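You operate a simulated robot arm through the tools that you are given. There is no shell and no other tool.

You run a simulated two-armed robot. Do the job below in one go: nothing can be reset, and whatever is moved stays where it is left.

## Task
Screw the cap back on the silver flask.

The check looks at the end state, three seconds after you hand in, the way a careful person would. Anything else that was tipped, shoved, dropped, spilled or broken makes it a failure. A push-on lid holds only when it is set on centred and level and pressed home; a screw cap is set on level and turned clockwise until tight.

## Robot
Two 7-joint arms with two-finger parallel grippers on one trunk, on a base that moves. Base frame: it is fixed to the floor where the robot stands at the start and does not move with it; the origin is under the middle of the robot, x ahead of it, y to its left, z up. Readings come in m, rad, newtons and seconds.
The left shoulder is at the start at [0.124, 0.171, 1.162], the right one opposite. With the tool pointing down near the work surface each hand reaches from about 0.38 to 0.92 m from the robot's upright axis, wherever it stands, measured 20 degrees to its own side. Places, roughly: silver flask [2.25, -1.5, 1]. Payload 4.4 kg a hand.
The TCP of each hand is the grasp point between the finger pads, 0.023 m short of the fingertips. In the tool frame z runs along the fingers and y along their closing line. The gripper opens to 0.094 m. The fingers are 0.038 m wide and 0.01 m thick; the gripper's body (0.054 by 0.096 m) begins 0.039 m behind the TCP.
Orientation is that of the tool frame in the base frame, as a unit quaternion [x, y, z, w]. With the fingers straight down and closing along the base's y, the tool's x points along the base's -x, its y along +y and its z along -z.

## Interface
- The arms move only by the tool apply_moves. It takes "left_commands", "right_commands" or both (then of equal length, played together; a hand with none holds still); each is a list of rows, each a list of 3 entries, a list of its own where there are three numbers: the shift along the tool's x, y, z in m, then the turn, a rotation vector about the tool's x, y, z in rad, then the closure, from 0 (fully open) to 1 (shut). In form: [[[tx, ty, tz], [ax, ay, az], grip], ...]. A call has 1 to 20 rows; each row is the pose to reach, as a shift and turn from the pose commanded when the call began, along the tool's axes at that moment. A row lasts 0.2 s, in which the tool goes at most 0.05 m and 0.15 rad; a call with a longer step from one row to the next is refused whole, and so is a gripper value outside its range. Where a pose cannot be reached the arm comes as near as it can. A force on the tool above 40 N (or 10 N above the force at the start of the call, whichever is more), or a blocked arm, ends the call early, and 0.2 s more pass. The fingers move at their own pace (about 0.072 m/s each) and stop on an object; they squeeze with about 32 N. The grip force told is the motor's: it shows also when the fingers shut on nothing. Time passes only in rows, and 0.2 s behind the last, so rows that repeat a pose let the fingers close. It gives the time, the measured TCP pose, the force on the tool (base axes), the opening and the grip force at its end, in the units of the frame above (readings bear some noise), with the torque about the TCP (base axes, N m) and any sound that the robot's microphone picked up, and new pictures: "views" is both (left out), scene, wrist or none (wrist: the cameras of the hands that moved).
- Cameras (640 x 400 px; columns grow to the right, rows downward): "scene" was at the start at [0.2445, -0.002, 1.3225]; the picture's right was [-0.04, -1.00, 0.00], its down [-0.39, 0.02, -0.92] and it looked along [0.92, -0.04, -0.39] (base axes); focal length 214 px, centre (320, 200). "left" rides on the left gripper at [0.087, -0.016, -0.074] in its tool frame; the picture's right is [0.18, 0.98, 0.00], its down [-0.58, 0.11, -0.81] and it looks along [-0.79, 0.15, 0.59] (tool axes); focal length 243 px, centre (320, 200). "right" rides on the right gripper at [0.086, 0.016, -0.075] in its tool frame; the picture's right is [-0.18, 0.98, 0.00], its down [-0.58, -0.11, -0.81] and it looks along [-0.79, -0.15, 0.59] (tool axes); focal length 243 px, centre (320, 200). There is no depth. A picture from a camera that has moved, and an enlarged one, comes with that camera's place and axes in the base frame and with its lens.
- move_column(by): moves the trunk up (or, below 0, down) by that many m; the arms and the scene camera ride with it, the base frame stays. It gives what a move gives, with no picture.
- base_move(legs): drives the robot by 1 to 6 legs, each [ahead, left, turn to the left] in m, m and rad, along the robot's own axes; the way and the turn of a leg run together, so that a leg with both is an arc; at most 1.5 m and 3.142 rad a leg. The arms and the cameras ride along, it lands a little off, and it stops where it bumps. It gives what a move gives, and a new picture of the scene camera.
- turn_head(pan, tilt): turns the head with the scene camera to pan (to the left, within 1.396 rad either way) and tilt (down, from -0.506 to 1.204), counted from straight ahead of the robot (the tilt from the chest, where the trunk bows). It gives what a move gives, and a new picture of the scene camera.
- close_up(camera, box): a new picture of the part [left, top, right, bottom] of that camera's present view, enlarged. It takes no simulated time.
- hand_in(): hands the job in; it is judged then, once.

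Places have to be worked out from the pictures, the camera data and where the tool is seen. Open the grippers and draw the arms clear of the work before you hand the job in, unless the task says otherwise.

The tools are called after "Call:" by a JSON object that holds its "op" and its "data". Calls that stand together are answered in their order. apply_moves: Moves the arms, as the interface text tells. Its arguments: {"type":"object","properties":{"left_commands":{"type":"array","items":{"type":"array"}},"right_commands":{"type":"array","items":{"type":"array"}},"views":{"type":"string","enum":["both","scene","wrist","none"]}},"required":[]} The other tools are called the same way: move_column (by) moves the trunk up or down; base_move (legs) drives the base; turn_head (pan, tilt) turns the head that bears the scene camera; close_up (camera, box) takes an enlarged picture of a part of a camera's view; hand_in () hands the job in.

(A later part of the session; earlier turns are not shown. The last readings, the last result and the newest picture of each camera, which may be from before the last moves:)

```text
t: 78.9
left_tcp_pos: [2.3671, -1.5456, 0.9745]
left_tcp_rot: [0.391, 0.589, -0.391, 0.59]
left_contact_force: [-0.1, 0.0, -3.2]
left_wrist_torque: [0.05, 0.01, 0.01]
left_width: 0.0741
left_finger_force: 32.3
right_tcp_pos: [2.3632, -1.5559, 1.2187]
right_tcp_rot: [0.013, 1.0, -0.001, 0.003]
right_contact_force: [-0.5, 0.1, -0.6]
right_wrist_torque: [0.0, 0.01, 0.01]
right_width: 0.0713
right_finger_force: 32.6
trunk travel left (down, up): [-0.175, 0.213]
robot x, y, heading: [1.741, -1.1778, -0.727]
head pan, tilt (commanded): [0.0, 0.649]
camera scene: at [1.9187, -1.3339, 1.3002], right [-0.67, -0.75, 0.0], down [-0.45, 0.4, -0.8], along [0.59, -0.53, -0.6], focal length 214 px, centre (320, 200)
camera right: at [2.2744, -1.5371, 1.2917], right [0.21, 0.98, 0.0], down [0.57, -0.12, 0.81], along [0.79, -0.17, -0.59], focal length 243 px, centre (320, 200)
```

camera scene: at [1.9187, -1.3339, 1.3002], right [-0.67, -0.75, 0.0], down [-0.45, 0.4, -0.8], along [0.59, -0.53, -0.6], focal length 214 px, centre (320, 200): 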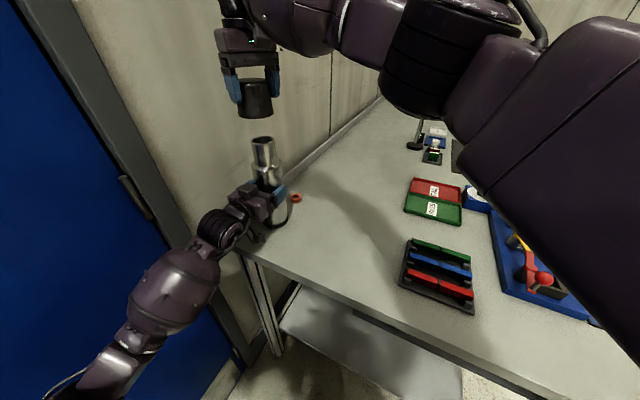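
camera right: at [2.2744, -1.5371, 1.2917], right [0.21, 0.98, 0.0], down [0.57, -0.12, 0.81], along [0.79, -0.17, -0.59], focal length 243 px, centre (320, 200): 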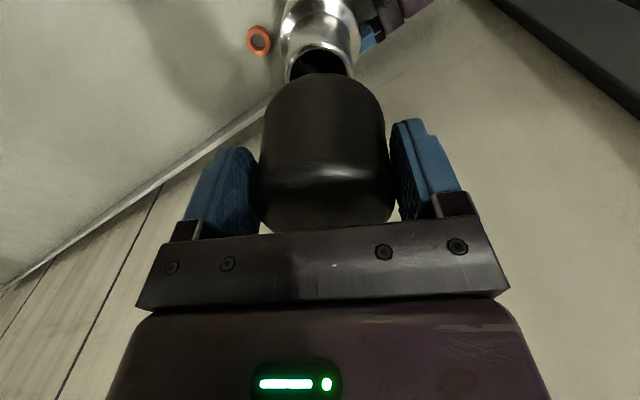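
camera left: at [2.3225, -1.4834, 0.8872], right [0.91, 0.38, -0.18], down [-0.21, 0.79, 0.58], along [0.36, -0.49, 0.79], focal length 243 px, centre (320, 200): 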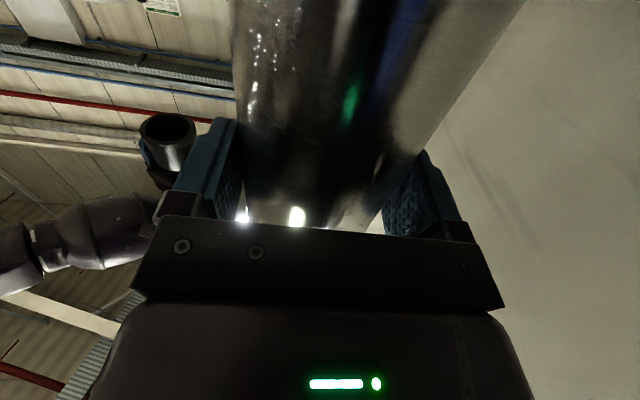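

The hand is level again over the neck. I measure the cap-to-neck offset again in both enlarged views.

Call:
{"op": "close_up", "data": {"camera": "right", "box": [200, 0, 440, 150]}}

Call:
{"op": "close_up", "data": {"camera": "scene", "box": [228, 75, 298, 119]}}

Call:
{"op": "close_up", "data": {"camera": "scene", "box": [228, 130, 298, 174]}}

```text
2.67 times, centred on (320, 75) of right
camera zoom: at [2.2744, -1.5371, 1.2917], right [0.21, 0.98, 0.0], down [0.57, -0.12, 0.81], along [0.79, -0.17, -0.59], focal length 647 px, centre (320, 533)
```

zoom: 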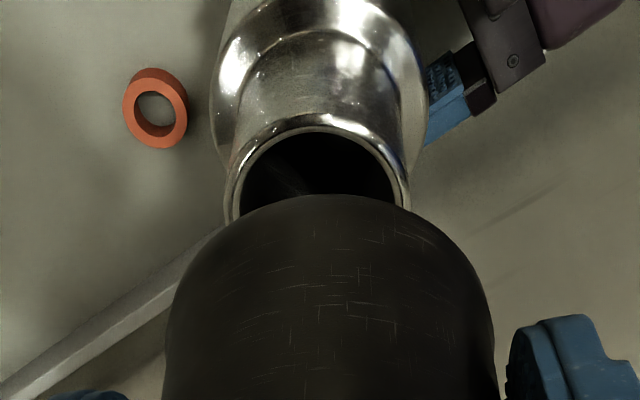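

```text
9.09 times, centred on (263, 97) of scene
camera zoom: at [1.9187, -1.3339, 1.3002], right [-0.67, -0.75, 0.0], down [-0.45, 0.4, -0.8], along [0.59, -0.53, -0.6], focal length 1950 px, centre (838, 1136)
```

zoom: 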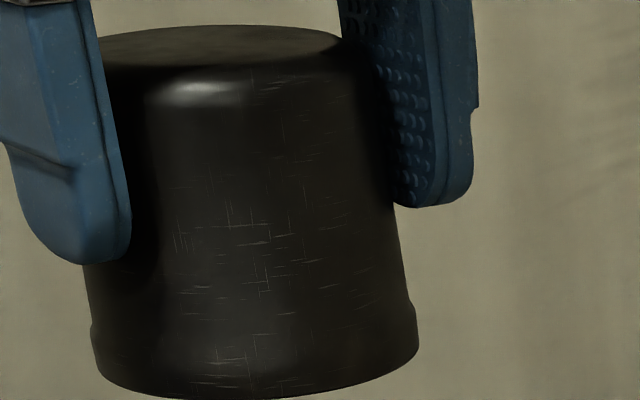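

```text
9.09 times, centred on (263, 152) of scene
camera zoom: at [1.9187, -1.3339, 1.3002], right [-0.67, -0.75, 0.0], down [-0.45, 0.4, -0.8], along [0.59, -0.53, -0.6], focal length 1950 px, centre (838, 636)
```

zoom: 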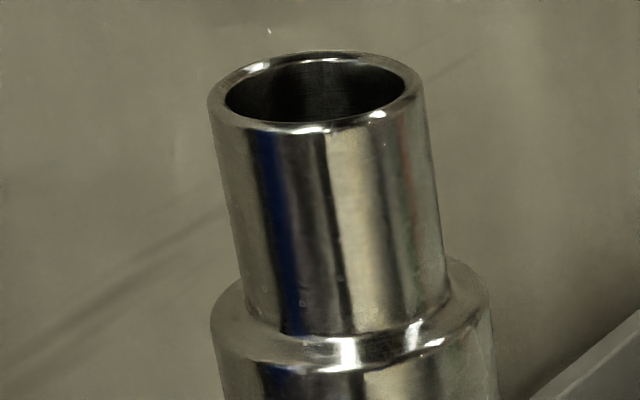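

The flask rim appears about 3 mm higher and the left hand carries about 3 N, so the flask is hanging slightly off the table. I lower the left hand 3.5 mm to set it down and shift the right hand 3.5 mm sideways to centre the cap.

Call:
{"op": "apply_moves", "data": {"left_commands": [[[0.002, 0, 0], [0, 0, 0], 1], [[0.0035, 0, 0], [0, 0, 0], 1], [[0.0035, 0, 0], [0, 0, 0], 1]], "right_commands": [[[0, -0.002, 0.01], [0, 0, 0], 1], [[0, -0.0035, 0.02], [0, 0, 0], 1], [[0, -0.0035, 0.02], [0, 0, 0], 1]], "views": "both"}}

Call:
{"op": "close_up", "data": {"camera": "scene", "box": [218, 80, 306, 168]}}

Call:
{"op": "close_up", "data": {"camera": "right", "box": [200, 0, 440, 150]}}

```text
t: 79.7
left_tcp_pos: [2.3671, -1.545, 0.97]
left_tcp_rot: [0.391, 0.588, -0.392, 0.59]
left_contact_force: [-0.4, -0.1, -2.1]
left_wrist_torque: [0.03, 0.05, -0.01]
left_width: 0.0739
left_finger_force: 31.9
right_tcp_pos: [2.3613, -1.557, 1.1996]
right_tcp_rot: [0.013, 1.0, -0.001, 0.002]
right_contact_force: [0.6, -1.0, -0.6]
right_wrist_torque: [0.02, -0.01, 0.01]
right_width: 0.0714
right_finger_force: 32.2
trunk travel left (down, up): [-0.175, 0.213]
robot x, y, heading: [1.7403, -1.1743, -0.728]
head pan, tilt (commanded): [0.0, 0.649]
camera scene: at [1.9188, -1.3333, 1.3003], right [-0.67, -0.75, 0.0], down [-0.45, 0.4, -0.8], along [0.59, -0.53, -0.6], focal length 214 px, centre (320, 200)
camera right: at [2.2733, -1.539, 1.2726], right [0.21, 0.98, 0.0], down [0.57, -0.12, 0.81], along [0.79, -0.17, -0.59], focal length 243 px, centre (320, 200)
camera left: at [2.3227, -1.4836, 0.883], right [0.91, 0.38, -0.18], down [-0.21, 0.79, 0.58], along [0.36, -0.49, 0.79], focal length 243 px, centre (320, 200)
```

scene: 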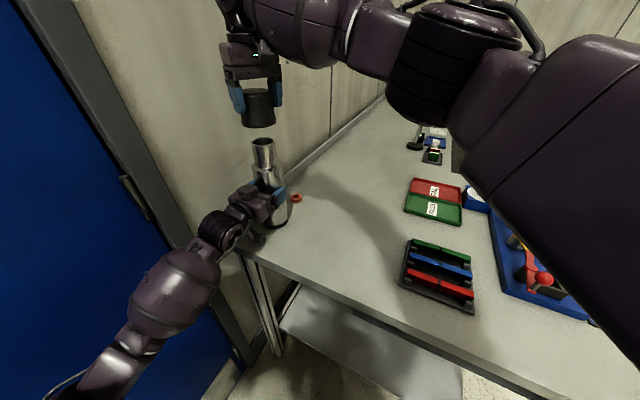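
right: 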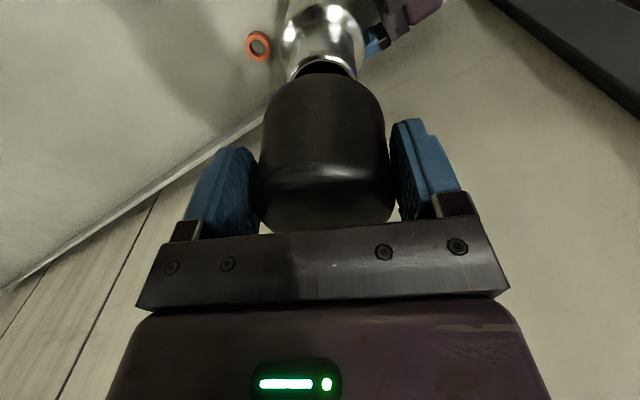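
left: 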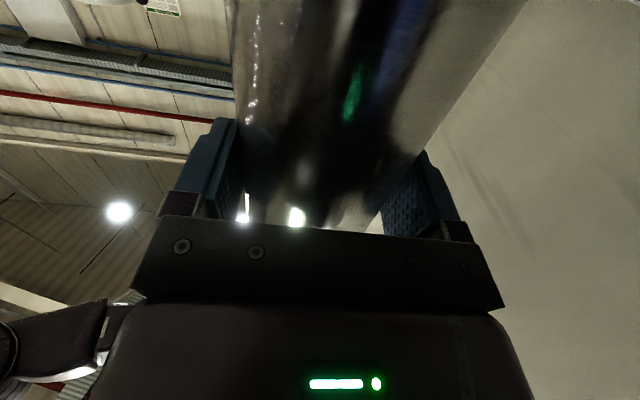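

```text
4.55 times, centred on (262, 124) of scene
camera zoom: at [1.9188, -1.3333, 1.3003], right [-0.67, -0.75, 0.0], down [-0.45, 0.4, -0.8], along [0.59, -0.53, -0.6], focal length 975 px, centre (584, 546)
```

zoom: 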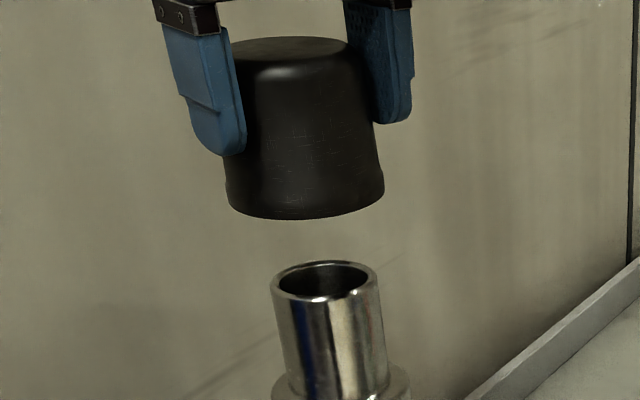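

```text
2.67 times, centred on (320, 75) of right
camera zoom: at [2.2733, -1.539, 1.2726], right [0.21, 0.98, 0.0], down [0.57, -0.12, 0.81], along [0.79, -0.17, -0.59], focal length 647 px, centre (320, 533)
```

zoom: 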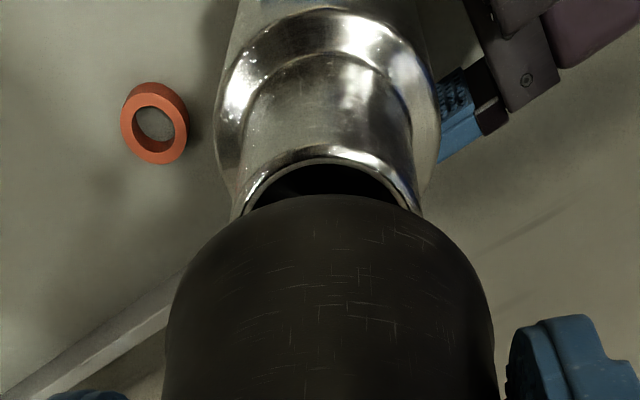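

Cap and neck agree within about 1–2 mm now. I lower the cap to about 12 mm above the rim with a 1 mm correction, and lower the left hand slightly more so the flask rests fully on the table.

Call:
{"op": "apply_moves", "data": {"left_commands": [[[0.001, 0, 0], [0, 0, 0], 1], [[0.002, 0, 0], [0, 0, 0], 1], [[0.002, 0, 0], [0, 0, 0], 1]], "right_commands": [[[0.0005, -0.0005, 0.017], [0, 0, 0], 1], [[0.001, -0.001, 0.034], [0, 0, 0], 1], [[0.001, -0.001, 0.034], [0, 0, 0], 1]], "views": "none"}}

Call:
{"op": "close_up", "data": {"camera": "scene", "box": [218, 90, 306, 178]}}

Call:
{"op": "close_up", "data": {"camera": "right", "box": [200, 0, 440, 150]}}

```text
t: 80.5
left_tcp_pos: [2.3665, -1.5437, 0.9698]
left_tcp_rot: [0.392, 0.587, -0.393, 0.59]
left_contact_force: [1.0, 0.7, 5.0]
left_wrist_torque: [-0.23, -0.17, 0.01]
left_width: 0.074
left_finger_force: 31.7
right_tcp_pos: [2.3595, -1.5569, 1.167]
right_tcp_rot: [0.014, 1.0, -0.002, 0.003]
right_contact_force: [-0.7, -0.7, -0.2]
right_wrist_torque: [0.03, 0.02, 0.01]
right_width: 0.0711
right_finger_force: 31.7
trunk travel left (down, up): [-0.175, 0.213]
robot x, y, heading: [1.7377, -1.1764, -0.724]
head pan, tilt (commanded): [0.0, 0.649]
```

```text
4.55 times, centred on (262, 134) of scene
camera zoom: at [1.9183, -1.3329, 1.3006], right [-0.67, -0.75, 0.0], down [-0.45, 0.4, -0.8], along [0.59, -0.53, -0.6], focal length 975 px, centre (584, 500)
```

zoom: 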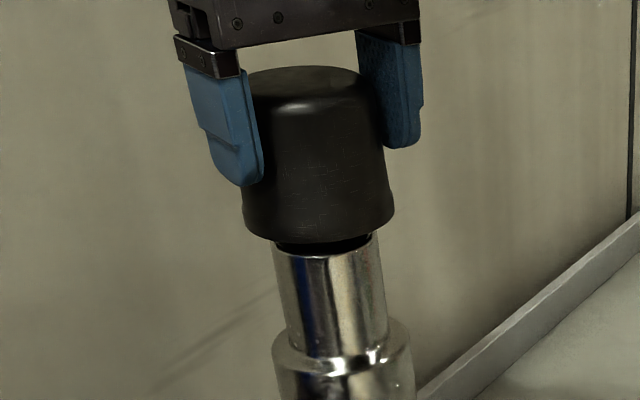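

```text
2.67 times, centred on (320, 75) of right
camera zoom: at [2.2718, -1.539, 1.2398], right [0.21, 0.98, 0.0], down [0.57, -0.12, 0.81], along [0.79, -0.17, -0.59], focal length 647 px, centre (320, 533)
```

zoom: 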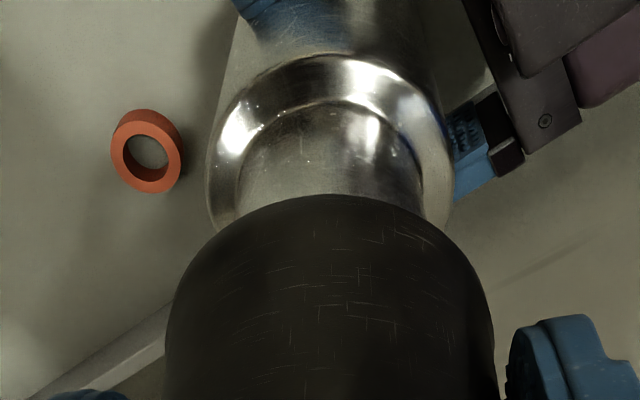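

The scene view shows the cap about 2 mm off while the wrist view shows it nearly centred; depth is the uncertain direction. I probe downward gently in small steps and read force and torque to detect any off-centre contact.

Call:
{"op": "apply_moves", "data": {"right_commands": [[[0.0, 0, 0.004], [0, 0, 0], 1], [[0.0, 0, 0.008], [0, 0, 0], 1], [[0.0, 0, 0.012], [0, 0, 0], 1], [[0.0, 0, 0.012], [0, 0, 0], 1]], "views": "none"}}

Call:
{"op": "close_up", "data": {"camera": "scene", "box": [218, 90, 306, 178]}}

```text
t: 81.5
left_tcp_pos: [2.367, -1.5436, 0.9705]
left_tcp_rot: [0.391, 0.587, -0.392, 0.591]
left_contact_force: [2.0, -0.4, 9.2]
left_wrist_torque: [-0.63, -0.3, 0.07]
left_width: 0.0742
left_finger_force: 32.3
right_tcp_pos: [2.3599, -1.5582, 1.1547]
right_tcp_rot: [0.014, 1.0, -0.002, 0.003]
right_contact_force: [0.3, 0.4, -0.5]
right_wrist_torque: [-0.02, 0.01, 0.0]
right_width: 0.0713
right_finger_force: 32.3
trunk travel left (down, up): [-0.175, 0.213]
robot x, y, heading: [1.7388, -1.1731, -0.725]
head pan, tilt (commanded): [0.0, 0.649]
```

```text
4.55 times, centred on (262, 134) of scene
camera zoom: at [1.9182, -1.3328, 1.3005], right [-0.67, -0.75, 0.0], down [-0.45, 0.4, -0.8], along [0.59, -0.53, -0.6], focal length 975 px, centre (584, 500)
```

zoom: 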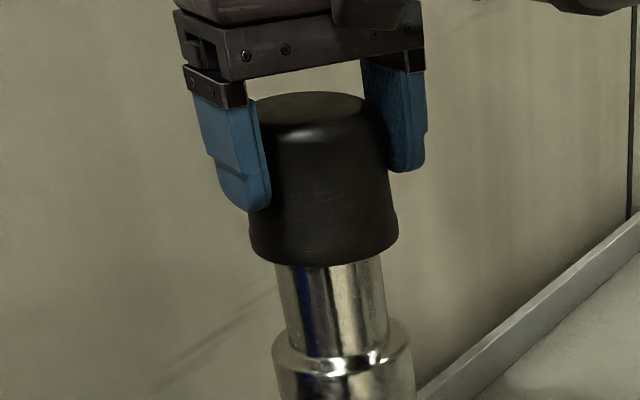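

No contact yet with the cap bottom about level with the rim. I relieve the left hand by 1 mm and continue down in 2 mm steps.

Call:
{"op": "apply_moves", "data": {"left_commands": [[[-0.001, 0, 0], [0, 0, 0], 1], [[-0.001, 0, 0], [0, 0, 0], 1], [[-0.001, 0, 0], [0, 0, 0], 1], [[-0.001, 0, 0], [0, 0, 0], 1]], "right_commands": [[[0.0, 0, 0.002], [0, 0, 0], 1], [[0.0, 0, 0.004], [0, 0, 0], 1], [[0.0, 0, 0.006], [0, 0, 0], 1], [[0.0, 0, 0.006], [0, 0, 0], 1]], "views": "none"}}

```text
t: 82.5
left_tcp_pos: [2.3653, -1.5452, 0.9694]
left_tcp_rot: [0.39, 0.588, -0.391, 0.591]
left_contact_force: [2.3, 2.1, 7.3]
left_wrist_torque: [-0.3, -0.25, 0.1]
left_width: 0.0736
left_finger_force: 32.4
right_tcp_pos: [2.3598, -1.5574, 1.1484]
right_tcp_rot: [0.013, 1.0, -0.002, 0.002]
right_contact_force: [-0.6, 0.3, -1.1]
right_wrist_torque: [-0.02, 0.0, -0.01]
right_width: 0.0711
right_finger_force: 31.8
trunk travel left (down, up): [-0.175, 0.213]
robot x, y, heading: [1.7383, -1.1739, -0.729]
head pan, tilt (commanded): [0.0, 0.649]
```

Still no contact. I continue down another 6 mm.

Call:
{"op": "apply_moves", "data": {"right_commands": [[[0.0, 0, 0.002], [0, 0, 0], 1], [[0.0, 0, 0.004], [0, 0, 0], 1], [[0.0, 0, 0.006], [0, 0, 0], 1], [[0.0, 0, 0.006], [0, 0, 0], 1]], "views": "none"}}

Call:
{"op": "close_up", "data": {"camera": "scene", "box": [218, 90, 306, 178]}}

```text
t: 83.5
left_tcp_pos: [2.3657, -1.5439, 0.9699]
left_tcp_rot: [0.391, 0.588, -0.392, 0.59]
left_contact_force: [-0.2, 2.3, 6.9]
left_wrist_torque: [-0.1, -0.09, 0.02]
left_width: 0.0739
left_finger_force: 31.8
right_tcp_pos: [2.3604, -1.5587, 1.1411]
right_tcp_rot: [0.014, 1.0, -0.002, 0.003]
right_contact_force: [-0.6, -0.1, -1.0]
right_wrist_torque: [0.01, 0.02, -0.02]
right_width: 0.0712
right_finger_force: 31.8
trunk travel left (down, up): [-0.175, 0.213]
robot x, y, heading: [1.7415, -1.1765, -0.73]
head pan, tilt (commanded): [0.0, 0.649]
```

```text
4.55 times, centred on (262, 134) of scene
camera zoom: at [1.9183, -1.3328, 1.3004], right [-0.67, -0.75, 0.0], down [-0.45, 0.4, -0.8], along [0.59, -0.53, -0.6], focal length 975 px, centre (584, 500)
```

zoom: 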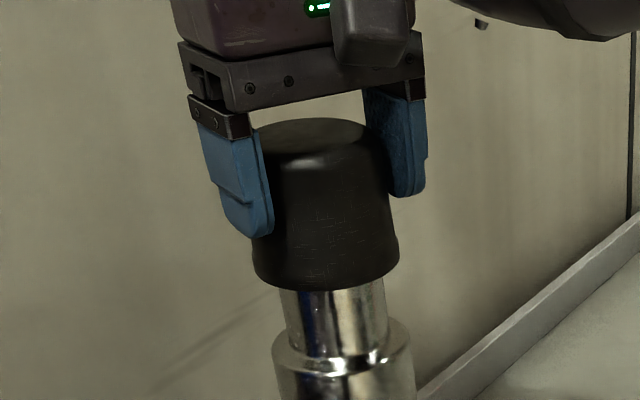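

Still free at about 11 mm below the rim height, so the cap is passing over the neck. I check the wrist view before going deeper.

Call:
{"op": "close_up", "data": {"camera": "right", "box": [200, 0, 440, 150]}}

```text
2.67 times, centred on (320, 75) of right
camera zoom: at [2.272, -1.5389, 1.2147], right [0.21, 0.98, 0.0], down [0.57, -0.12, 0.81], along [0.79, -0.17, -0.59], focal length 647 px, centre (320, 533)
```

zoom: 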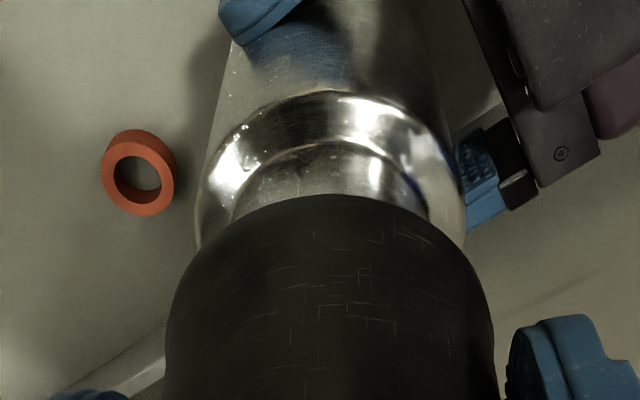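

Views show no clear misalignment and no contact force, so I continue lowering in 2 mm steps.

Call:
{"op": "apply_moves", "data": {"right_commands": [[[0.0, 0, 0.003], [0, 0, 0], 1], [[0.0, 0, 0.006], [0, 0, 0], 1], [[0.0, 0, 0.009], [0, 0, 0], 1], [[0.0, 0, 0.012], [0, 0, 0], 1], [[0.0, 0, 0.012], [0, 0, 0], 1]], "views": "none"}}

```text
t: 84.7
left_tcp_pos: [2.3658, -1.5435, 0.971]
left_tcp_rot: [0.39, 0.588, -0.391, 0.591]
left_contact_force: [-0.8, 3.3, 5.0]
left_wrist_torque: [-0.01, 0.03, -0.06]
left_width: 0.0739
left_finger_force: 32.3
right_tcp_pos: [2.3597, -1.5589, 1.1287]
right_tcp_rot: [0.014, 1.0, -0.002, 0.002]
right_contact_force: [0.4, 0.5, -0.2]
right_wrist_torque: [-0.03, 0.02, 0.01]
right_width: 0.0711
right_finger_force: 31.8
trunk travel left (down, up): [-0.175, 0.213]
robot x, y, heading: [1.7393, -1.1714, -0.729]
head pan, tilt (commanded): [0.0, 0.649]
```

No contact at TCP z=1.129. I go on lowering.

Call:
{"op": "apply_moves", "data": {"right_commands": [[[0.0, 0, 0.003], [0, 0, 0], 1], [[0.0, 0, 0.006], [0, 0, 0], 1], [[0.0, 0, 0.009], [0, 0, 0], 1], [[0.0, 0, 0.012], [0, 0, 0], 1], [[0.0, 0, 0.012], [0, 0, 0], 1]], "views": "none"}}

Call:
{"op": "close_up", "data": {"camera": "scene", "box": [218, 100, 306, 188]}}

```text
t: 85.9
left_tcp_pos: [2.3664, -1.5444, 0.9697]
left_tcp_rot: [0.392, 0.588, -0.392, 0.59]
left_contact_force: [-1.5, 2.3, 3.8]
left_wrist_torque: [0.0, 0.08, -0.06]
left_width: 0.0738
left_finger_force: 32.3
right_tcp_pos: [2.3597, -1.5573, 1.118]
right_tcp_rot: [0.013, 1.0, -0.002, 0.001]
right_contact_force: [-0.4, 0.1, -0.1]
right_wrist_torque: [-0.01, 0.01, -0.02]
right_width: 0.0711
right_finger_force: 31.8
trunk travel left (down, up): [-0.175, 0.213]
robot x, y, heading: [1.7412, -1.1774, -0.728]
head pan, tilt (commanded): [0.0, 0.649]
```

```text
4.55 times, centred on (262, 144) of scene
camera zoom: at [1.9184, -1.3329, 1.3004], right [-0.67, -0.75, 0.0], down [-0.45, 0.4, -0.8], along [0.59, -0.53, -0.6], focal length 975 px, centre (584, 454)
```

zoom: 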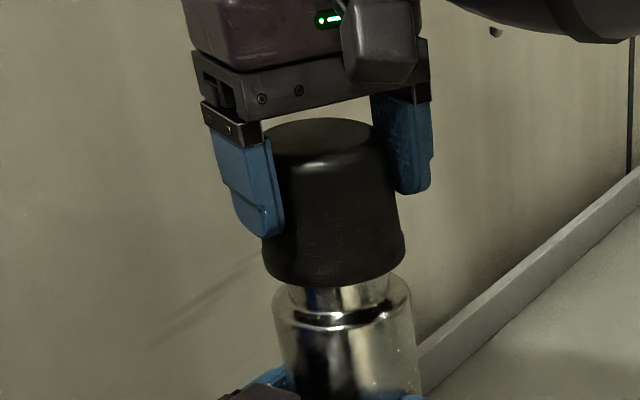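

The cap is now well down over the neck and visually centred on the body, still free of contact. I continue in 2 mm steps, watching force.

Call:
{"op": "apply_moves", "data": {"right_commands": [[[0.0, 0, 0.002], [0, 0, 0], 1], [[0.0, 0, 0.004], [0, 0, 0], 1], [[0.0, 0, 0.006], [0, 0, 0], 1], [[0.0, 0, 0.008], [0, 0, 0], 1], [[0.0, 0, 0.008], [0, 0, 0], 1]], "views": "none"}}

```text
t: 87.1
left_tcp_pos: [2.366, -1.5449, 0.9693]
left_tcp_rot: [0.391, 0.588, -0.392, 0.59]
left_contact_force: [-1.6, 2.2, 3.2]
left_wrist_torque: [-0.04, 0.17, -0.05]
left_width: 0.0739
left_finger_force: 31.9
right_tcp_pos: [2.359, -1.5582, 1.1099]
right_tcp_rot: [0.013, 1.0, -0.003, 0.003]
right_contact_force: [-0.4, 0.2, -1.1]
right_wrist_torque: [0.0, 0.0, -0.01]
right_width: 0.071
right_finger_force: 31.5
trunk travel left (down, up): [-0.175, 0.213]
robot x, y, heading: [1.7396, -1.1804, -0.732]
head pan, tilt (commanded): [0.0, 0.649]
```

Still no contact at TCP z=1.110. I go on in 1.5 mm steps.

Call:
{"op": "apply_moves", "data": {"right_commands": [[[0.0, 0, 0.0015], [0, 0, 0], 1], [[0.0, 0, 0.003], [0, 0, 0], 1], [[0.0, 0, 0.0045], [0, 0, 0], 1], [[0.0, 0, 0.006], [0, 0, 0], 1], [[0.0, 0, 0.006], [0, 0, 0], 1]], "views": "none"}}

Call:
{"op": "close_up", "data": {"camera": "scene", "box": [218, 100, 306, 188]}}

```text
t: 88.3
left_tcp_pos: [2.3661, -1.545, 0.9692]
left_tcp_rot: [0.392, 0.588, -0.392, 0.589]
left_contact_force: [0.6, -4.6, -2.2]
left_wrist_torque: [-0.52, -0.45, -0.05]
left_width: 0.0737
left_finger_force: 31.8
right_tcp_pos: [2.3602, -1.5568, 1.1049]
right_tcp_rot: [0.013, 1.0, -0.001, 0.002]
right_contact_force: [-0.4, 3.6, 7.9]
right_wrist_torque: [0.83, 0.49, 0.03]
right_width: 0.0712
right_finger_force: 31.9
trunk travel left (down, up): [-0.175, 0.213]
robot x, y, heading: [1.7396, -1.1753, -0.727]
head pan, tilt (commanded): [0.0, 0.649]
```

```text
4.55 times, centred on (262, 144) of scene
camera zoom: at [1.9182, -1.3329, 1.3005], right [-0.67, -0.75, 0.0], down [-0.45, 0.4, -0.8], along [0.59, -0.53, -0.6], focal length 975 px, centre (584, 454)
```

zoom: 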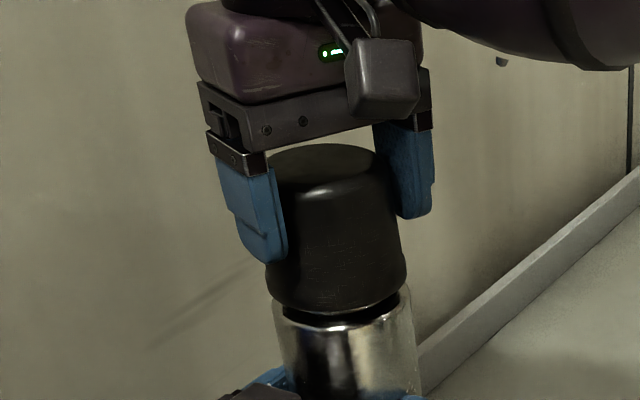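

First contact at TCP z=1.105: about 8 N up with a torque suggesting contact on the −x/+y side. I zoom in to check whether the cap sits level with the flask.

Call:
{"op": "close_up", "data": {"camera": "scene", "box": [228, 105, 298, 149]}}

Call:
{"op": "close_up", "data": {"camera": "scene", "box": [228, 140, 298, 184]}}

Call:
{"op": "close_up", "data": {"camera": "right", "box": [200, 0, 440, 150]}}

```text
9.09 times, centred on (263, 127) of scene
camera zoom: at [1.9182, -1.3329, 1.3005], right [-0.67, -0.75, 0.0], down [-0.45, 0.4, -0.8], along [0.59, -0.53, -0.6], focal length 1950 px, centre (838, 864)
```

zoom: 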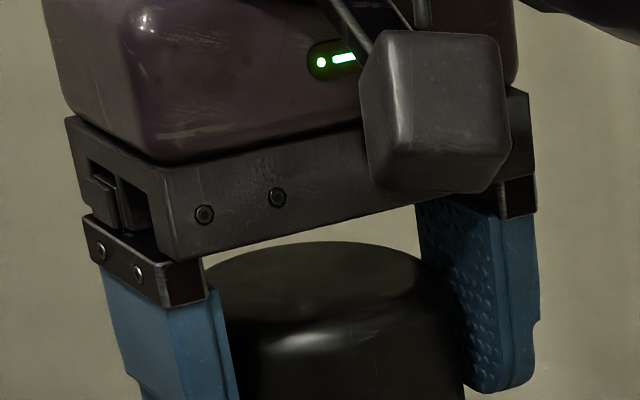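

```text
9.09 times, centred on (263, 162) of scene
camera zoom: at [1.9182, -1.3329, 1.3005], right [-0.67, -0.75, 0.0], down [-0.45, 0.4, -0.8], along [0.59, -0.53, -0.6], focal length 1950 px, centre (838, 546)
```

zoom: 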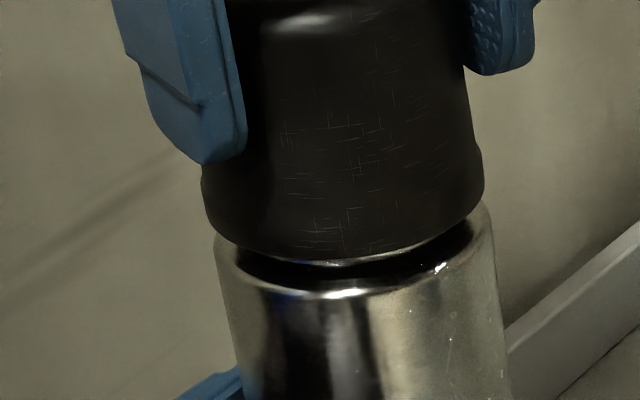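

```text
2.67 times, centred on (320, 75) of right
camera zoom: at [2.2714, -1.5387, 1.1782], right [0.21, 0.98, 0.0], down [0.57, -0.12, 0.81], along [0.79, -0.17, -0.59], focal length 647 px, centre (320, 533)
```

zoom: 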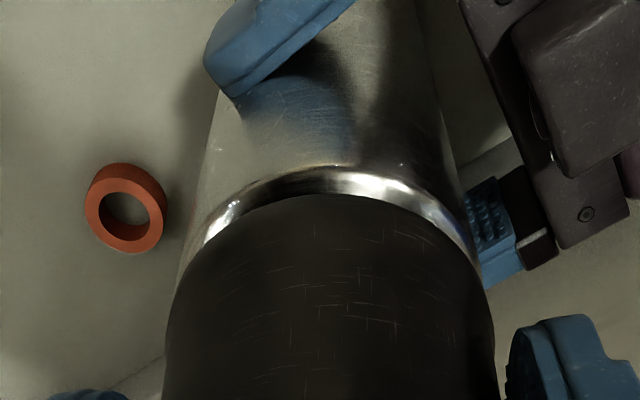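

The cap is visually coaxial with the flask and its skirt is close above the shoulder, so this looks like the thread start. I nudge the hand 1 mm toward the felt side force and re-read the forces.

Call:
{"op": "apply_moves", "data": {"right_commands": [[[0.0, 0.001, -0.001], [0, 0, 0], 1], [[0.0, 0.001, -0.001], [0, 0, 0], 1]], "views": "none"}}

```text
t: 88.9
left_tcp_pos: [2.3662, -1.5444, 0.9702]
left_tcp_rot: [0.391, 0.587, -0.392, 0.59]
left_contact_force: [0.1, -2.2, -1.6]
left_wrist_torque: [-0.1, -0.02, -0.01]
left_width: 0.0738
left_finger_force: 32.1
right_tcp_pos: [2.3594, -1.5576, 1.1053]
right_tcp_rot: [0.014, 1.0, -0.001, 0.002]
right_contact_force: [1.7, 1.6, 7.5]
right_wrist_torque: [0.36, -0.11, 0.01]
right_width: 0.0713
right_finger_force: 32.2
trunk travel left (down, up): [-0.175, 0.213]
robot x, y, heading: [1.7405, -1.1773, -0.729]
head pan, tilt (commanded): [0.0, 0.649]
```

The torque dropped a lot. I nudge slightly more in the same sense.

Call:
{"op": "apply_moves", "data": {"right_commands": [[[-0.0006, 0.0008, 0.0], [0, 0, 0], 1], [[-0.0006, 0.0008, 0.0], [0, 0, 0], 1]], "views": "none"}}

```text
t: 89.5
left_tcp_pos: [2.3652, -1.5446, 0.9703]
left_tcp_rot: [0.391, 0.588, -0.392, 0.589]
left_contact_force: [2.4, 1.0, -2.7]
left_wrist_torque: [-0.56, 0.44, 0.01]
left_width: 0.0737
left_finger_force: 32.1
right_tcp_pos: [2.3595, -1.5572, 1.1053]
right_tcp_rot: [0.014, 1.0, -0.002, 0.003]
right_contact_force: [-3.0, -2.6, 9.8]
right_wrist_torque: [0.15, -0.02, -0.04]
right_width: 0.0713
right_finger_force: 31.0
trunk travel left (down, up): [-0.175, 0.213]
robot x, y, heading: [1.7392, -1.176, -0.73]
head pan, tilt (commanded): [0.0, 0.649]
```

Forces are now small and nearly torque-free, so the cap sits squarely. I start turning clockwise about the cap axis, 0.6 rad with slight down feed, watching the forces.

Call:
{"op": "apply_moves", "data": {"right_commands": [[[0.0002, 0.0012, 0.0002], [0, 0, 0.15], 1], [[-0.0002, 0.0028, 0.0004], [0, 0, 0.3], 1], [[-0.0008, 0.0043, 0.0006], [0, 0, 0.45], 1], [[-0.0016, 0.0056, 0.0008], [0, 0, 0.6], 1], [[-0.0016, 0.0056, 0.0008], [0, 0, 0.6], 1]], "views": "scene"}}

```text
t: 90.7
left_tcp_pos: [2.3652, -1.5448, 0.9695]
left_tcp_rot: [0.391, 0.588, -0.391, 0.59]
left_contact_force: [2.1, -2.6, -4.4]
left_wrist_torque: [0.36, -0.03, 0.08]
left_width: 0.0739
left_finger_force: 32.0
right_tcp_pos: [2.3627, -1.5501, 1.1033]
right_tcp_rot: [0.309, 0.951, 0.0, 0.003]
right_contact_force: [-0.8, 2.2, 11.2]
right_wrist_torque: [-0.4, 0.24, -0.04]
right_width: 0.0712
right_finger_force: 31.9
trunk travel left (down, up): [-0.175, 0.213]
robot x, y, heading: [1.7434, -1.1748, -0.724]
head pan, tilt (commanded): [0.0, 0.649]
camera scene: at [1.9182, -1.3329, 1.3005], right [-0.67, -0.75, 0.0], down [-0.45, 0.4, -0.8], along [0.59, -0.53, -0.6], focal length 214 px, centre (320, 200)
```

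scene: 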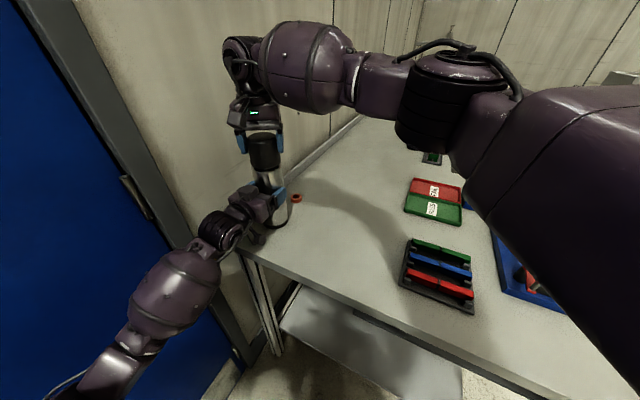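

Turning meets almost no resistance and the hand sank 2 mm, so the thread seems to be taking. I continue clockwise another 1.2 rad.

Call:
{"op": "apply_moves", "data": {"right_commands": [[[-0.0001, 0.0016, 0.0003], [0, 0, 0.15], 1], [[-0.0005, 0.0032, 0.0006], [0, 0, 0.3], 1], [[-0.0011, 0.0047, 0.0009], [0, 0, 0.45], 1], [[-0.0019, 0.006, 0.0012], [0, 0, 0.6], 1], [[-0.0029, 0.0073, 0.0015], [0, 0, 0.75], 1], [[-0.004, 0.0084, 0.0018], [0, 0, 0.9], 1], [[-0.0054, 0.0093, 0.0021], [0, 0, 1.05], 1], [[-0.0068, 0.01, 0.0024], [0, 0, 1.2], 1], [[-0.0068, 0.01, 0.0024], [0, 0, 1.2], 1]], "views": "scene"}}

```text
t: 92.7
left_tcp_pos: [2.3669, -1.5444, 0.9699]
left_tcp_rot: [0.391, 0.588, -0.391, 0.591]
left_contact_force: [3.8, -7.6, -12.7]
left_wrist_torque: [0.44, -0.51, 0.18]
left_width: 0.0736
left_finger_force: 32.2
right_tcp_pos: [2.3731, -1.5451, 1.1022]
right_tcp_rot: [0.792, 0.61, 0.002, 0.004]
right_contact_force: [2.2, 5.1, 31.2]
right_wrist_torque: [-0.51, 0.36, -0.04]
right_width: 0.0714
right_finger_force: 31.8
trunk travel left (down, up): [-0.175, 0.213]
robot x, y, heading: [1.7424, -1.1756, -0.726]
head pan, tilt (commanded): [0.0, 0.649]
camera scene: at [1.9179, -1.3327, 1.3006], right [-0.67, -0.75, 0.0], down [-0.45, 0.4, -0.8], along [0.59, -0.53, -0.6], focal length 214 px, centre (320, 200)
```

scene: 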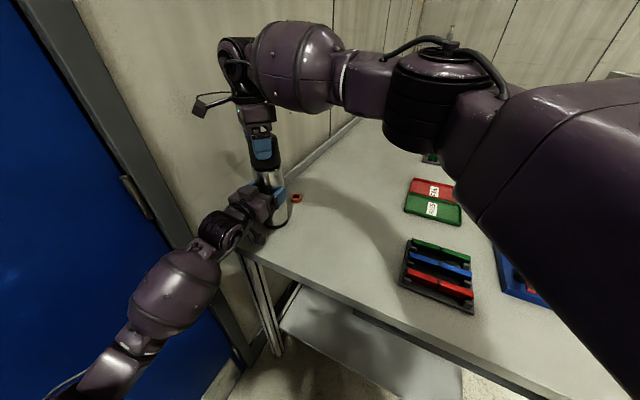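

Down force has grown to 31 N with little rotation resistance. I ease the hand up 1.5 mm while turning another 0.6 rad clockwise to see whether the thread pulls the cap down.

Call:
{"op": "apply_moves", "data": {"right_commands": [[[-0.0001, 0.0016, -0.0005], [0, 0, 0.15], 1], [[-0.0005, 0.0032, -0.001], [0, 0, 0.3], 1], [[-0.0011, 0.0047, -0.0015], [0, 0, 0.45], 1], [[-0.0019, 0.006, -0.0015], [0, 0, 0.6], 1], [[-0.0019, 0.006, -0.0015], [0, 0, 0.6], 1]], "views": "scene"}}

Call:
{"op": "close_up", "data": {"camera": "scene", "box": [218, 100, 306, 188]}}

```text
t: 93.9
left_tcp_pos: [2.3651, -1.5442, 0.9711]
left_tcp_rot: [0.391, 0.588, -0.391, 0.59]
left_contact_force: [-9.2, -1.2, -9.8]
left_wrist_torque: [0.91, -1.33, -0.17]
left_width: 0.074
left_finger_force: 31.5
right_tcp_pos: [2.3793, -1.5502, 1.1026]
right_tcp_rot: [0.937, 0.348, 0.002, 0.002]
right_contact_force: [12.2, 4.5, 21.0]
right_wrist_torque: [-0.05, -0.04, 0.02]
right_width: 0.0713
right_finger_force: 32.0
trunk travel left (down, up): [-0.175, 0.213]
robot x, y, heading: [1.7428, -1.176, -0.729]
head pan, tilt (commanded): [0.0, 0.649]
camera scene: at [1.9182, -1.3325, 1.3004], right [-0.67, -0.75, 0.0], down [-0.45, 0.4, -0.8], along [0.59, -0.53, -0.6], focal length 214 px, centre (320, 200)
```

scene: 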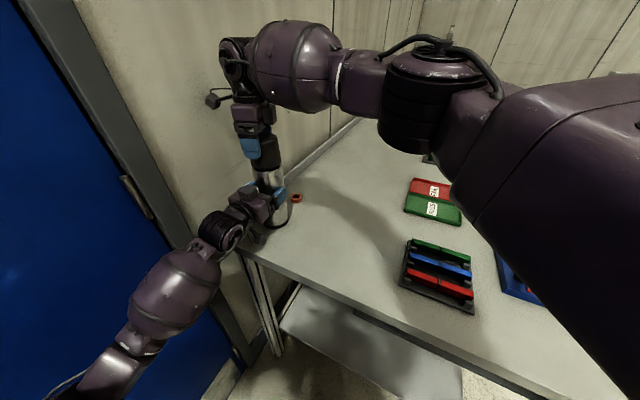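

```text
4.55 times, centred on (262, 144) of scene
camera zoom: at [1.9182, -1.3325, 1.3004], right [-0.67, -0.75, 0.0], down [-0.45, 0.4, -0.8], along [0.59, -0.53, -0.6], focal length 975 px, centre (584, 454)
```

zoom: 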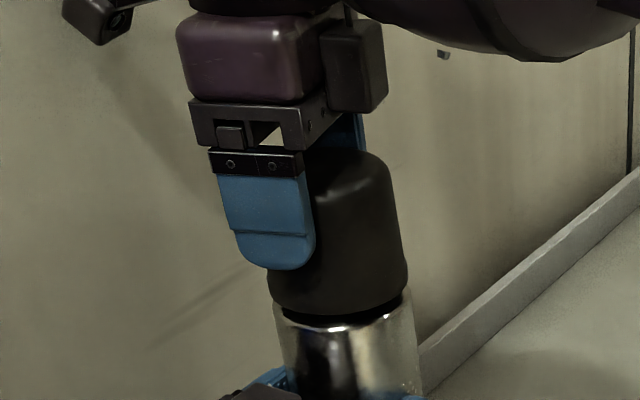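

The cap skirt is visibly closer to the shoulder (gap shrank about 3 mm), so it is threading on; side force shows the grip is about 12 mm off the cap axis. I correct the hand sideways and open the fingers to regrip.

Call:
{"op": "apply_moves", "data": {"right_commands": [[[0.001, 0.0004, -0.001], [0, 0, 0], 1], [[0.0022, 0.0008, -0.002], [0, 0, 0], 0.5], [[0.0022, 0.0008, -0.002], [0, 0, 0], 0], [[0.0022, 0.0008, -0.002], [0, 0, 0], 0], [[0.0022, 0.0008, -0.002], [0, 0, 0], 0]], "views": "both"}}

Call:
{"op": "close_up", "data": {"camera": "scene", "box": [218, 100, 306, 188]}}

```text
t: 95.1
left_tcp_pos: [2.3671, -1.5449, 0.9698]
left_tcp_rot: [0.392, 0.588, -0.392, 0.59]
left_contact_force: [1.6, 0.4, 0.3]
left_wrist_torque: [-0.11, -0.03, 0.03]
left_width: 0.0741
left_finger_force: 32.2
right_tcp_pos: [2.3812, -1.5497, 1.104]
right_tcp_rot: [0.937, 0.35, 0.001, 0.003]
right_contact_force: [0.8, 1.2, -0.3]
right_wrist_torque: [-0.02, -0.01, 0.0]
right_width: 0.094
right_finger_force: 0.0
trunk travel left (down, up): [-0.175, 0.213]
robot x, y, heading: [1.7394, -1.1731, -0.722]
head pan, tilt (commanded): [0.0, 0.649]
camera scene: at [1.9188, -1.3333, 1.3003], right [-0.67, -0.75, 0.0], down [-0.45, 0.4, -0.8], along [0.59, -0.53, -0.6], focal length 214 px, centre (320, 200)
camera right: at [2.4556, -1.5047, 1.1782], right [0.51, -0.86, 0.0], down [-0.51, -0.3, 0.81], along [-0.69, -0.41, -0.59], focal length 243 px, centre (320, 200)
```

scene: 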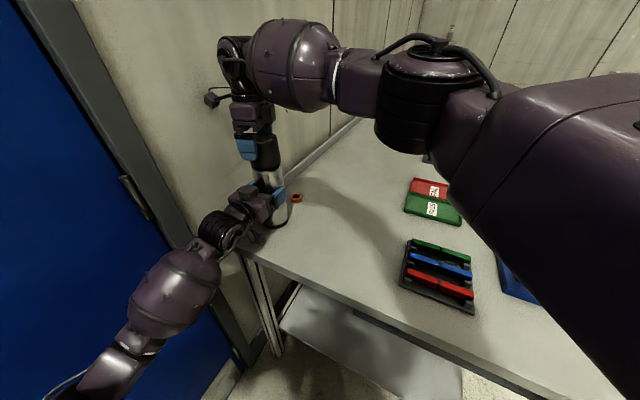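
right: 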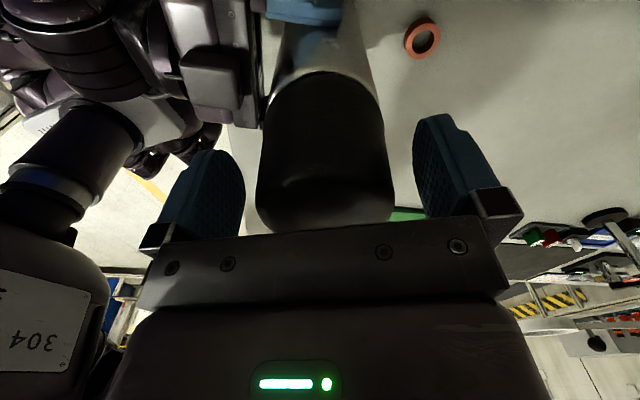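

```text
4.55 times, centred on (262, 144) of scene
camera zoom: at [1.9188, -1.3333, 1.3003], right [-0.67, -0.75, 0.0], down [-0.45, 0.4, -0.8], along [0.59, -0.53, -0.6], focal length 975 px, centre (584, 454)
```

zoom: 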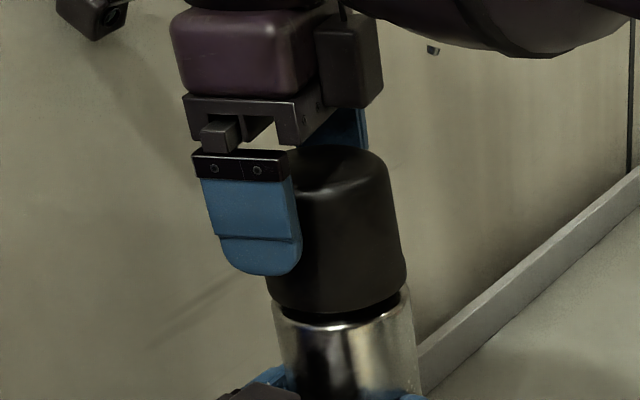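

The cap stays put on the neck with zero force on the hand. I centre the open hand on the cap axis and rotate back counter-clockwise 2.35 rad for the next bite.

Call:
{"op": "apply_moves", "data": {"right_commands": [[[-0.006, 0, 0], [0, 0, 0], 0], [[-0.012, 0, 0], [0, 0, 0], 0], [[-0.012, 0, 0], [0, 0, -0.15], 0], [[-0.012, 0, 0], [0, 0, -0.3], 0], [[-0.012, 0, 0], [0, 0, -0.45], 0], [[-0.012, 0, 0], [0, 0, -0.6], 0], [[-0.012, 0, 0], [0, 0, -0.75], 0], [[-0.012, 0, 0], [0, 0, -0.9], 0], [[-0.012, 0, 0], [0, 0, -1.05], 0], [[-0.012, 0, 0], [0, 0, -1.2], 0], [[-0.012, 0, 0], [0, 0, -1.35], 0], [[-0.012, 0, 0], [0, 0, -1.5], 0], [[-0.012, 0, 0], [0, 0, -1.65], 0], [[-0.012, 0, 0], [0, 0, -1.8], 0], [[-0.012, 0, 0], [0, 0, -1.95], 0], [[-0.012, 0, 0], [0, 0, -2.1], 0], [[-0.012, 0, 0], [0, 0, -2.25], 0], [[-0.012, 0, 0], [0, 0, -2.35], 0], [[-0.012, 0, 0], [0, 0, -2.35], 0]], "views": "both"}}

```text
t: 99.1
left_tcp_pos: [2.366, -1.545, 0.9706]
left_tcp_rot: [0.391, 0.588, -0.391, 0.59]
left_contact_force: [2.2, -0.3, 5.7]
left_wrist_torque: [-0.18, -0.09, 0.03]
left_width: 0.0741
left_finger_force: 31.9
right_tcp_pos: [2.3722, -1.5578, 1.1044]
right_tcp_rot: [0.037, 0.999, -0.002, 0.001]
right_contact_force: [0.3, 0.2, 0.4]
right_wrist_torque: [-0.02, 0.01, 0.0]
right_width: 0.094
right_finger_force: 0.1
trunk travel left (down, up): [-0.175, 0.213]
robot x, y, heading: [1.7389, -1.1799, -0.73]
head pan, tilt (commanded): [0.0, 0.649]
camera scene: at [1.9186, -1.3331, 1.3004], right [-0.67, -0.75, 0.0], down [-0.45, 0.4, -0.8], along [0.59, -0.53, -0.6], focal length 214 px, centre (320, 200)
camera right: at [2.2849, -1.5347, 1.1784], right [0.26, 0.97, 0.0], down [0.57, -0.15, 0.81], along [0.78, -0.21, -0.59], focal length 243 px, centre (320, 200)
```

scene: 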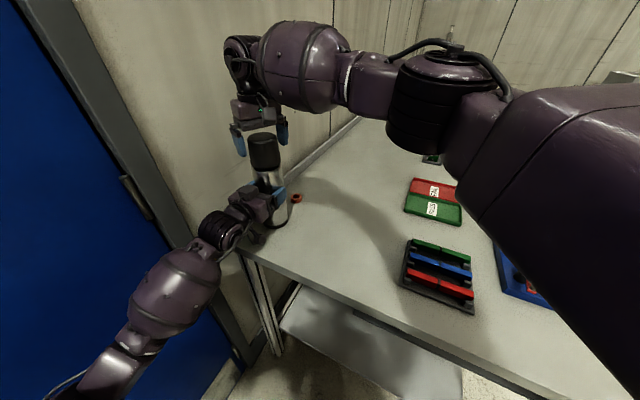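
right: 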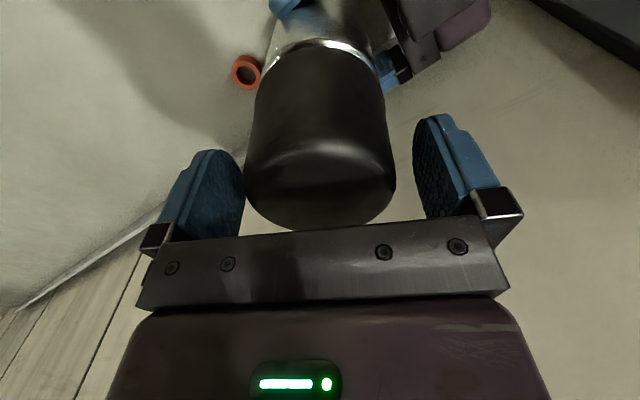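

The hand is back at the start angle, centred on the cap. I zoom in to judge the cap's level and gap while the fingers are open.

Call:
{"op": "close_up", "data": {"camera": "scene", "box": [228, 120, 298, 164]}}

Call:
{"op": "close_up", "data": {"camera": "right", "box": [200, 0, 440, 150]}}

```text
9.09 times, centred on (263, 142) of scene
camera zoom: at [1.9186, -1.3331, 1.3004], right [-0.67, -0.75, 0.0], down [-0.45, 0.4, -0.8], along [0.59, -0.53, -0.6], focal length 1950 px, centre (838, 727)
```

zoom: 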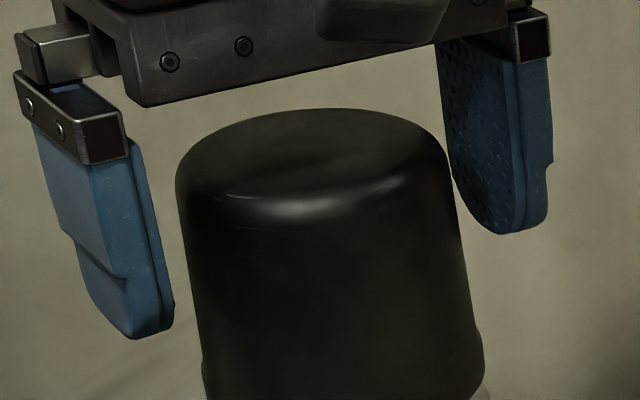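

```text
2.67 times, centred on (320, 75) of right
camera zoom: at [2.2849, -1.5347, 1.1784], right [0.26, 0.97, 0.0], down [0.57, -0.15, 0.81], along [0.78, -0.21, -0.59], focal length 647 px, centre (320, 533)
```

zoom: 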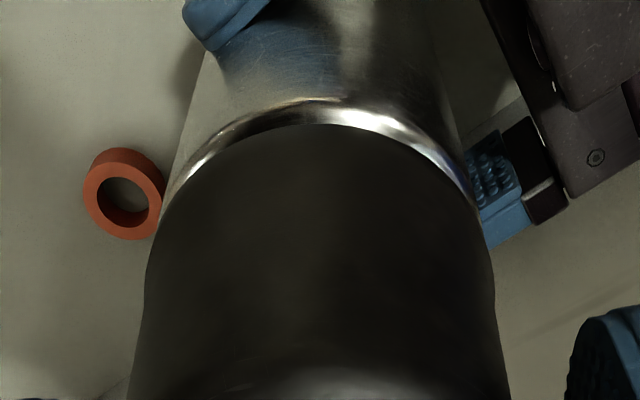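

The cap looks coaxial and level. I regrip it, press about 1 mm down and turn clockwise 1.2 rad.

Call:
{"op": "apply_moves", "data": {"right_commands": [[[0, 0, 0], [0, 0, 0], 0.5], [[0, 0, 0], [0, 0, 0], 1], [[0, 0, 0], [0, 0, 0], 1], [[0, 0, 0.001], [0, 0, 0], 1], [[0, 0, 0.002], [0, 0, 0.15], 1], [[0, 0, 0.0023], [0, 0, 0.3], 1], [[0, 0, 0.0026], [0, 0, 0.45], 1], [[0, 0, 0.0029], [0, 0, 0.6], 1], [[0, 0, 0.0032], [0, 0, 0.75], 1], [[0, 0, 0.0035], [0, 0, 0.9], 1], [[0, 0, 0.0038], [0, 0, 1.05], 1], [[0, 0, 0.0041], [0, 0, 1.2], 1], [[0, 0, 0.0041], [0, 0, 1.2], 1]], "views": "none"}}

```text
t: 101.9
left_tcp_pos: [2.3659, -1.5458, 0.9709]
left_tcp_rot: [0.391, 0.588, -0.391, 0.59]
left_contact_force: [10.8, 1.8, -9.6]
left_wrist_torque: [-0.81, 0.04, 0.25]
left_width: 0.0742
left_finger_force: 32.2
right_tcp_pos: [2.3717, -1.558, 1.1032]
right_tcp_rot: [0.597, 0.802, 0.001, 0.004]
right_contact_force: [-5.2, -8.6, 32.6]
right_wrist_torque: [-0.57, 0.44, -0.02]
right_width: 0.0723
right_finger_force: 32.2
trunk travel left (down, up): [-0.175, 0.213]
robot x, y, heading: [1.745, -1.1768, -0.73]
head pan, tilt (commanded): [0.0, 0.649]
```

Rotation is free with 33 N down and the hand sank only about 1 mm. I ease off 1.5 mm, correct the side load, and turn another 1.15 rad.

Call:
{"op": "apply_moves", "data": {"right_commands": [[[-0.0006, -0.0006, -0.0007], [0, 0, 0], 1], [[-0.0012, -0.0013, -0.0015], [0, 0, 0.15], 1], [[-0.0012, -0.0013, -0.0015], [0, 0, 0.3], 1], [[-0.0012, -0.0013, -0.0015], [0, 0, 0.45], 1], [[-0.0012, -0.0013, -0.0015], [0, 0, 0.6], 1], [[-0.0012, -0.0013, -0.0015], [0, 0, 0.75], 1], [[-0.0012, -0.0013, -0.0015], [0, 0, 0.9], 1], [[-0.0012, -0.0013, -0.0015], [0, 0, 1.05], 1], [[-0.0012, -0.0013, -0.0015], [0, 0, 1.15], 1], [[-0.0012, -0.0013, -0.0015], [0, 0, 1.15], 1]], "views": "scene"}}

Call:
{"op": "close_up", "data": {"camera": "scene", "box": [218, 100, 306, 188]}}

```text
t: 104.1
left_tcp_pos: [2.3657, -1.5454, 0.97]
left_tcp_rot: [0.392, 0.587, -0.393, 0.59]
left_contact_force: [8.2, -10.7, -6.0]
left_wrist_torque: [1.0, -0.12, -0.02]
left_width: 0.0739
left_finger_force: 32.0
right_tcp_pos: [2.371, -1.559, 1.1021]
right_tcp_rot: [0.937, 0.35, 0.001, 0.001]
right_contact_force: [-4.7, 12.7, 19.5]
right_wrist_torque: [1.02, 0.88, -0.02]
right_width: 0.0721
right_finger_force: 31.9
trunk travel left (down, up): [-0.175, 0.213]
robot x, y, heading: [1.7426, -1.1731, -0.729]
head pan, tilt (commanded): [0.0, 0.649]
camera scene: at [1.9181, -1.3325, 1.3005], right [-0.67, -0.75, 0.0], down [-0.45, 0.4, -0.8], along [0.59, -0.53, -0.6], focal length 214 px, centre (320, 200)
```

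scene: 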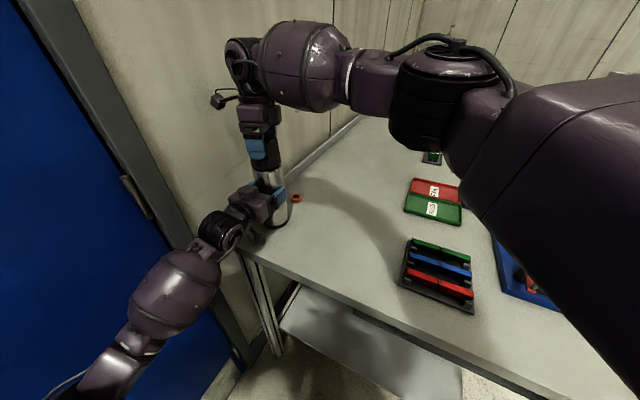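

```text
4.55 times, centred on (262, 144) of scene
camera zoom: at [1.9181, -1.3325, 1.3005], right [-0.67, -0.75, 0.0], down [-0.45, 0.4, -0.8], along [0.59, -0.53, -0.6], focal length 975 px, centre (584, 454)
```

zoom: 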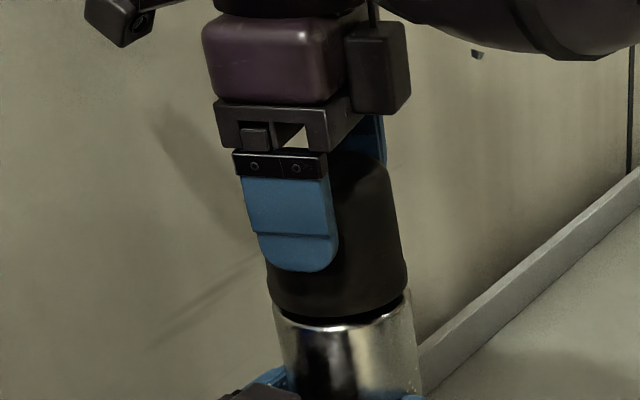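

Side load rotates with the hand, so the grip is still a bit off-axis, but the cap keeps sinking slightly. I zoom on the cap–shoulder gap to measure progress.

Call:
{"op": "close_up", "data": {"camera": "scene", "box": [228, 140, 298, 184]}}

```text
9.09 times, centred on (263, 162) of scene
camera zoom: at [1.9181, -1.3325, 1.3005], right [-0.67, -0.75, 0.0], down [-0.45, 0.4, -0.8], along [0.59, -0.53, -0.6], focal length 1950 px, centre (838, 546)
```

zoom: 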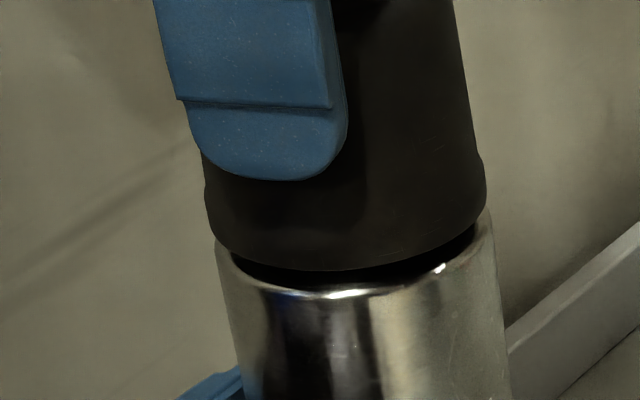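

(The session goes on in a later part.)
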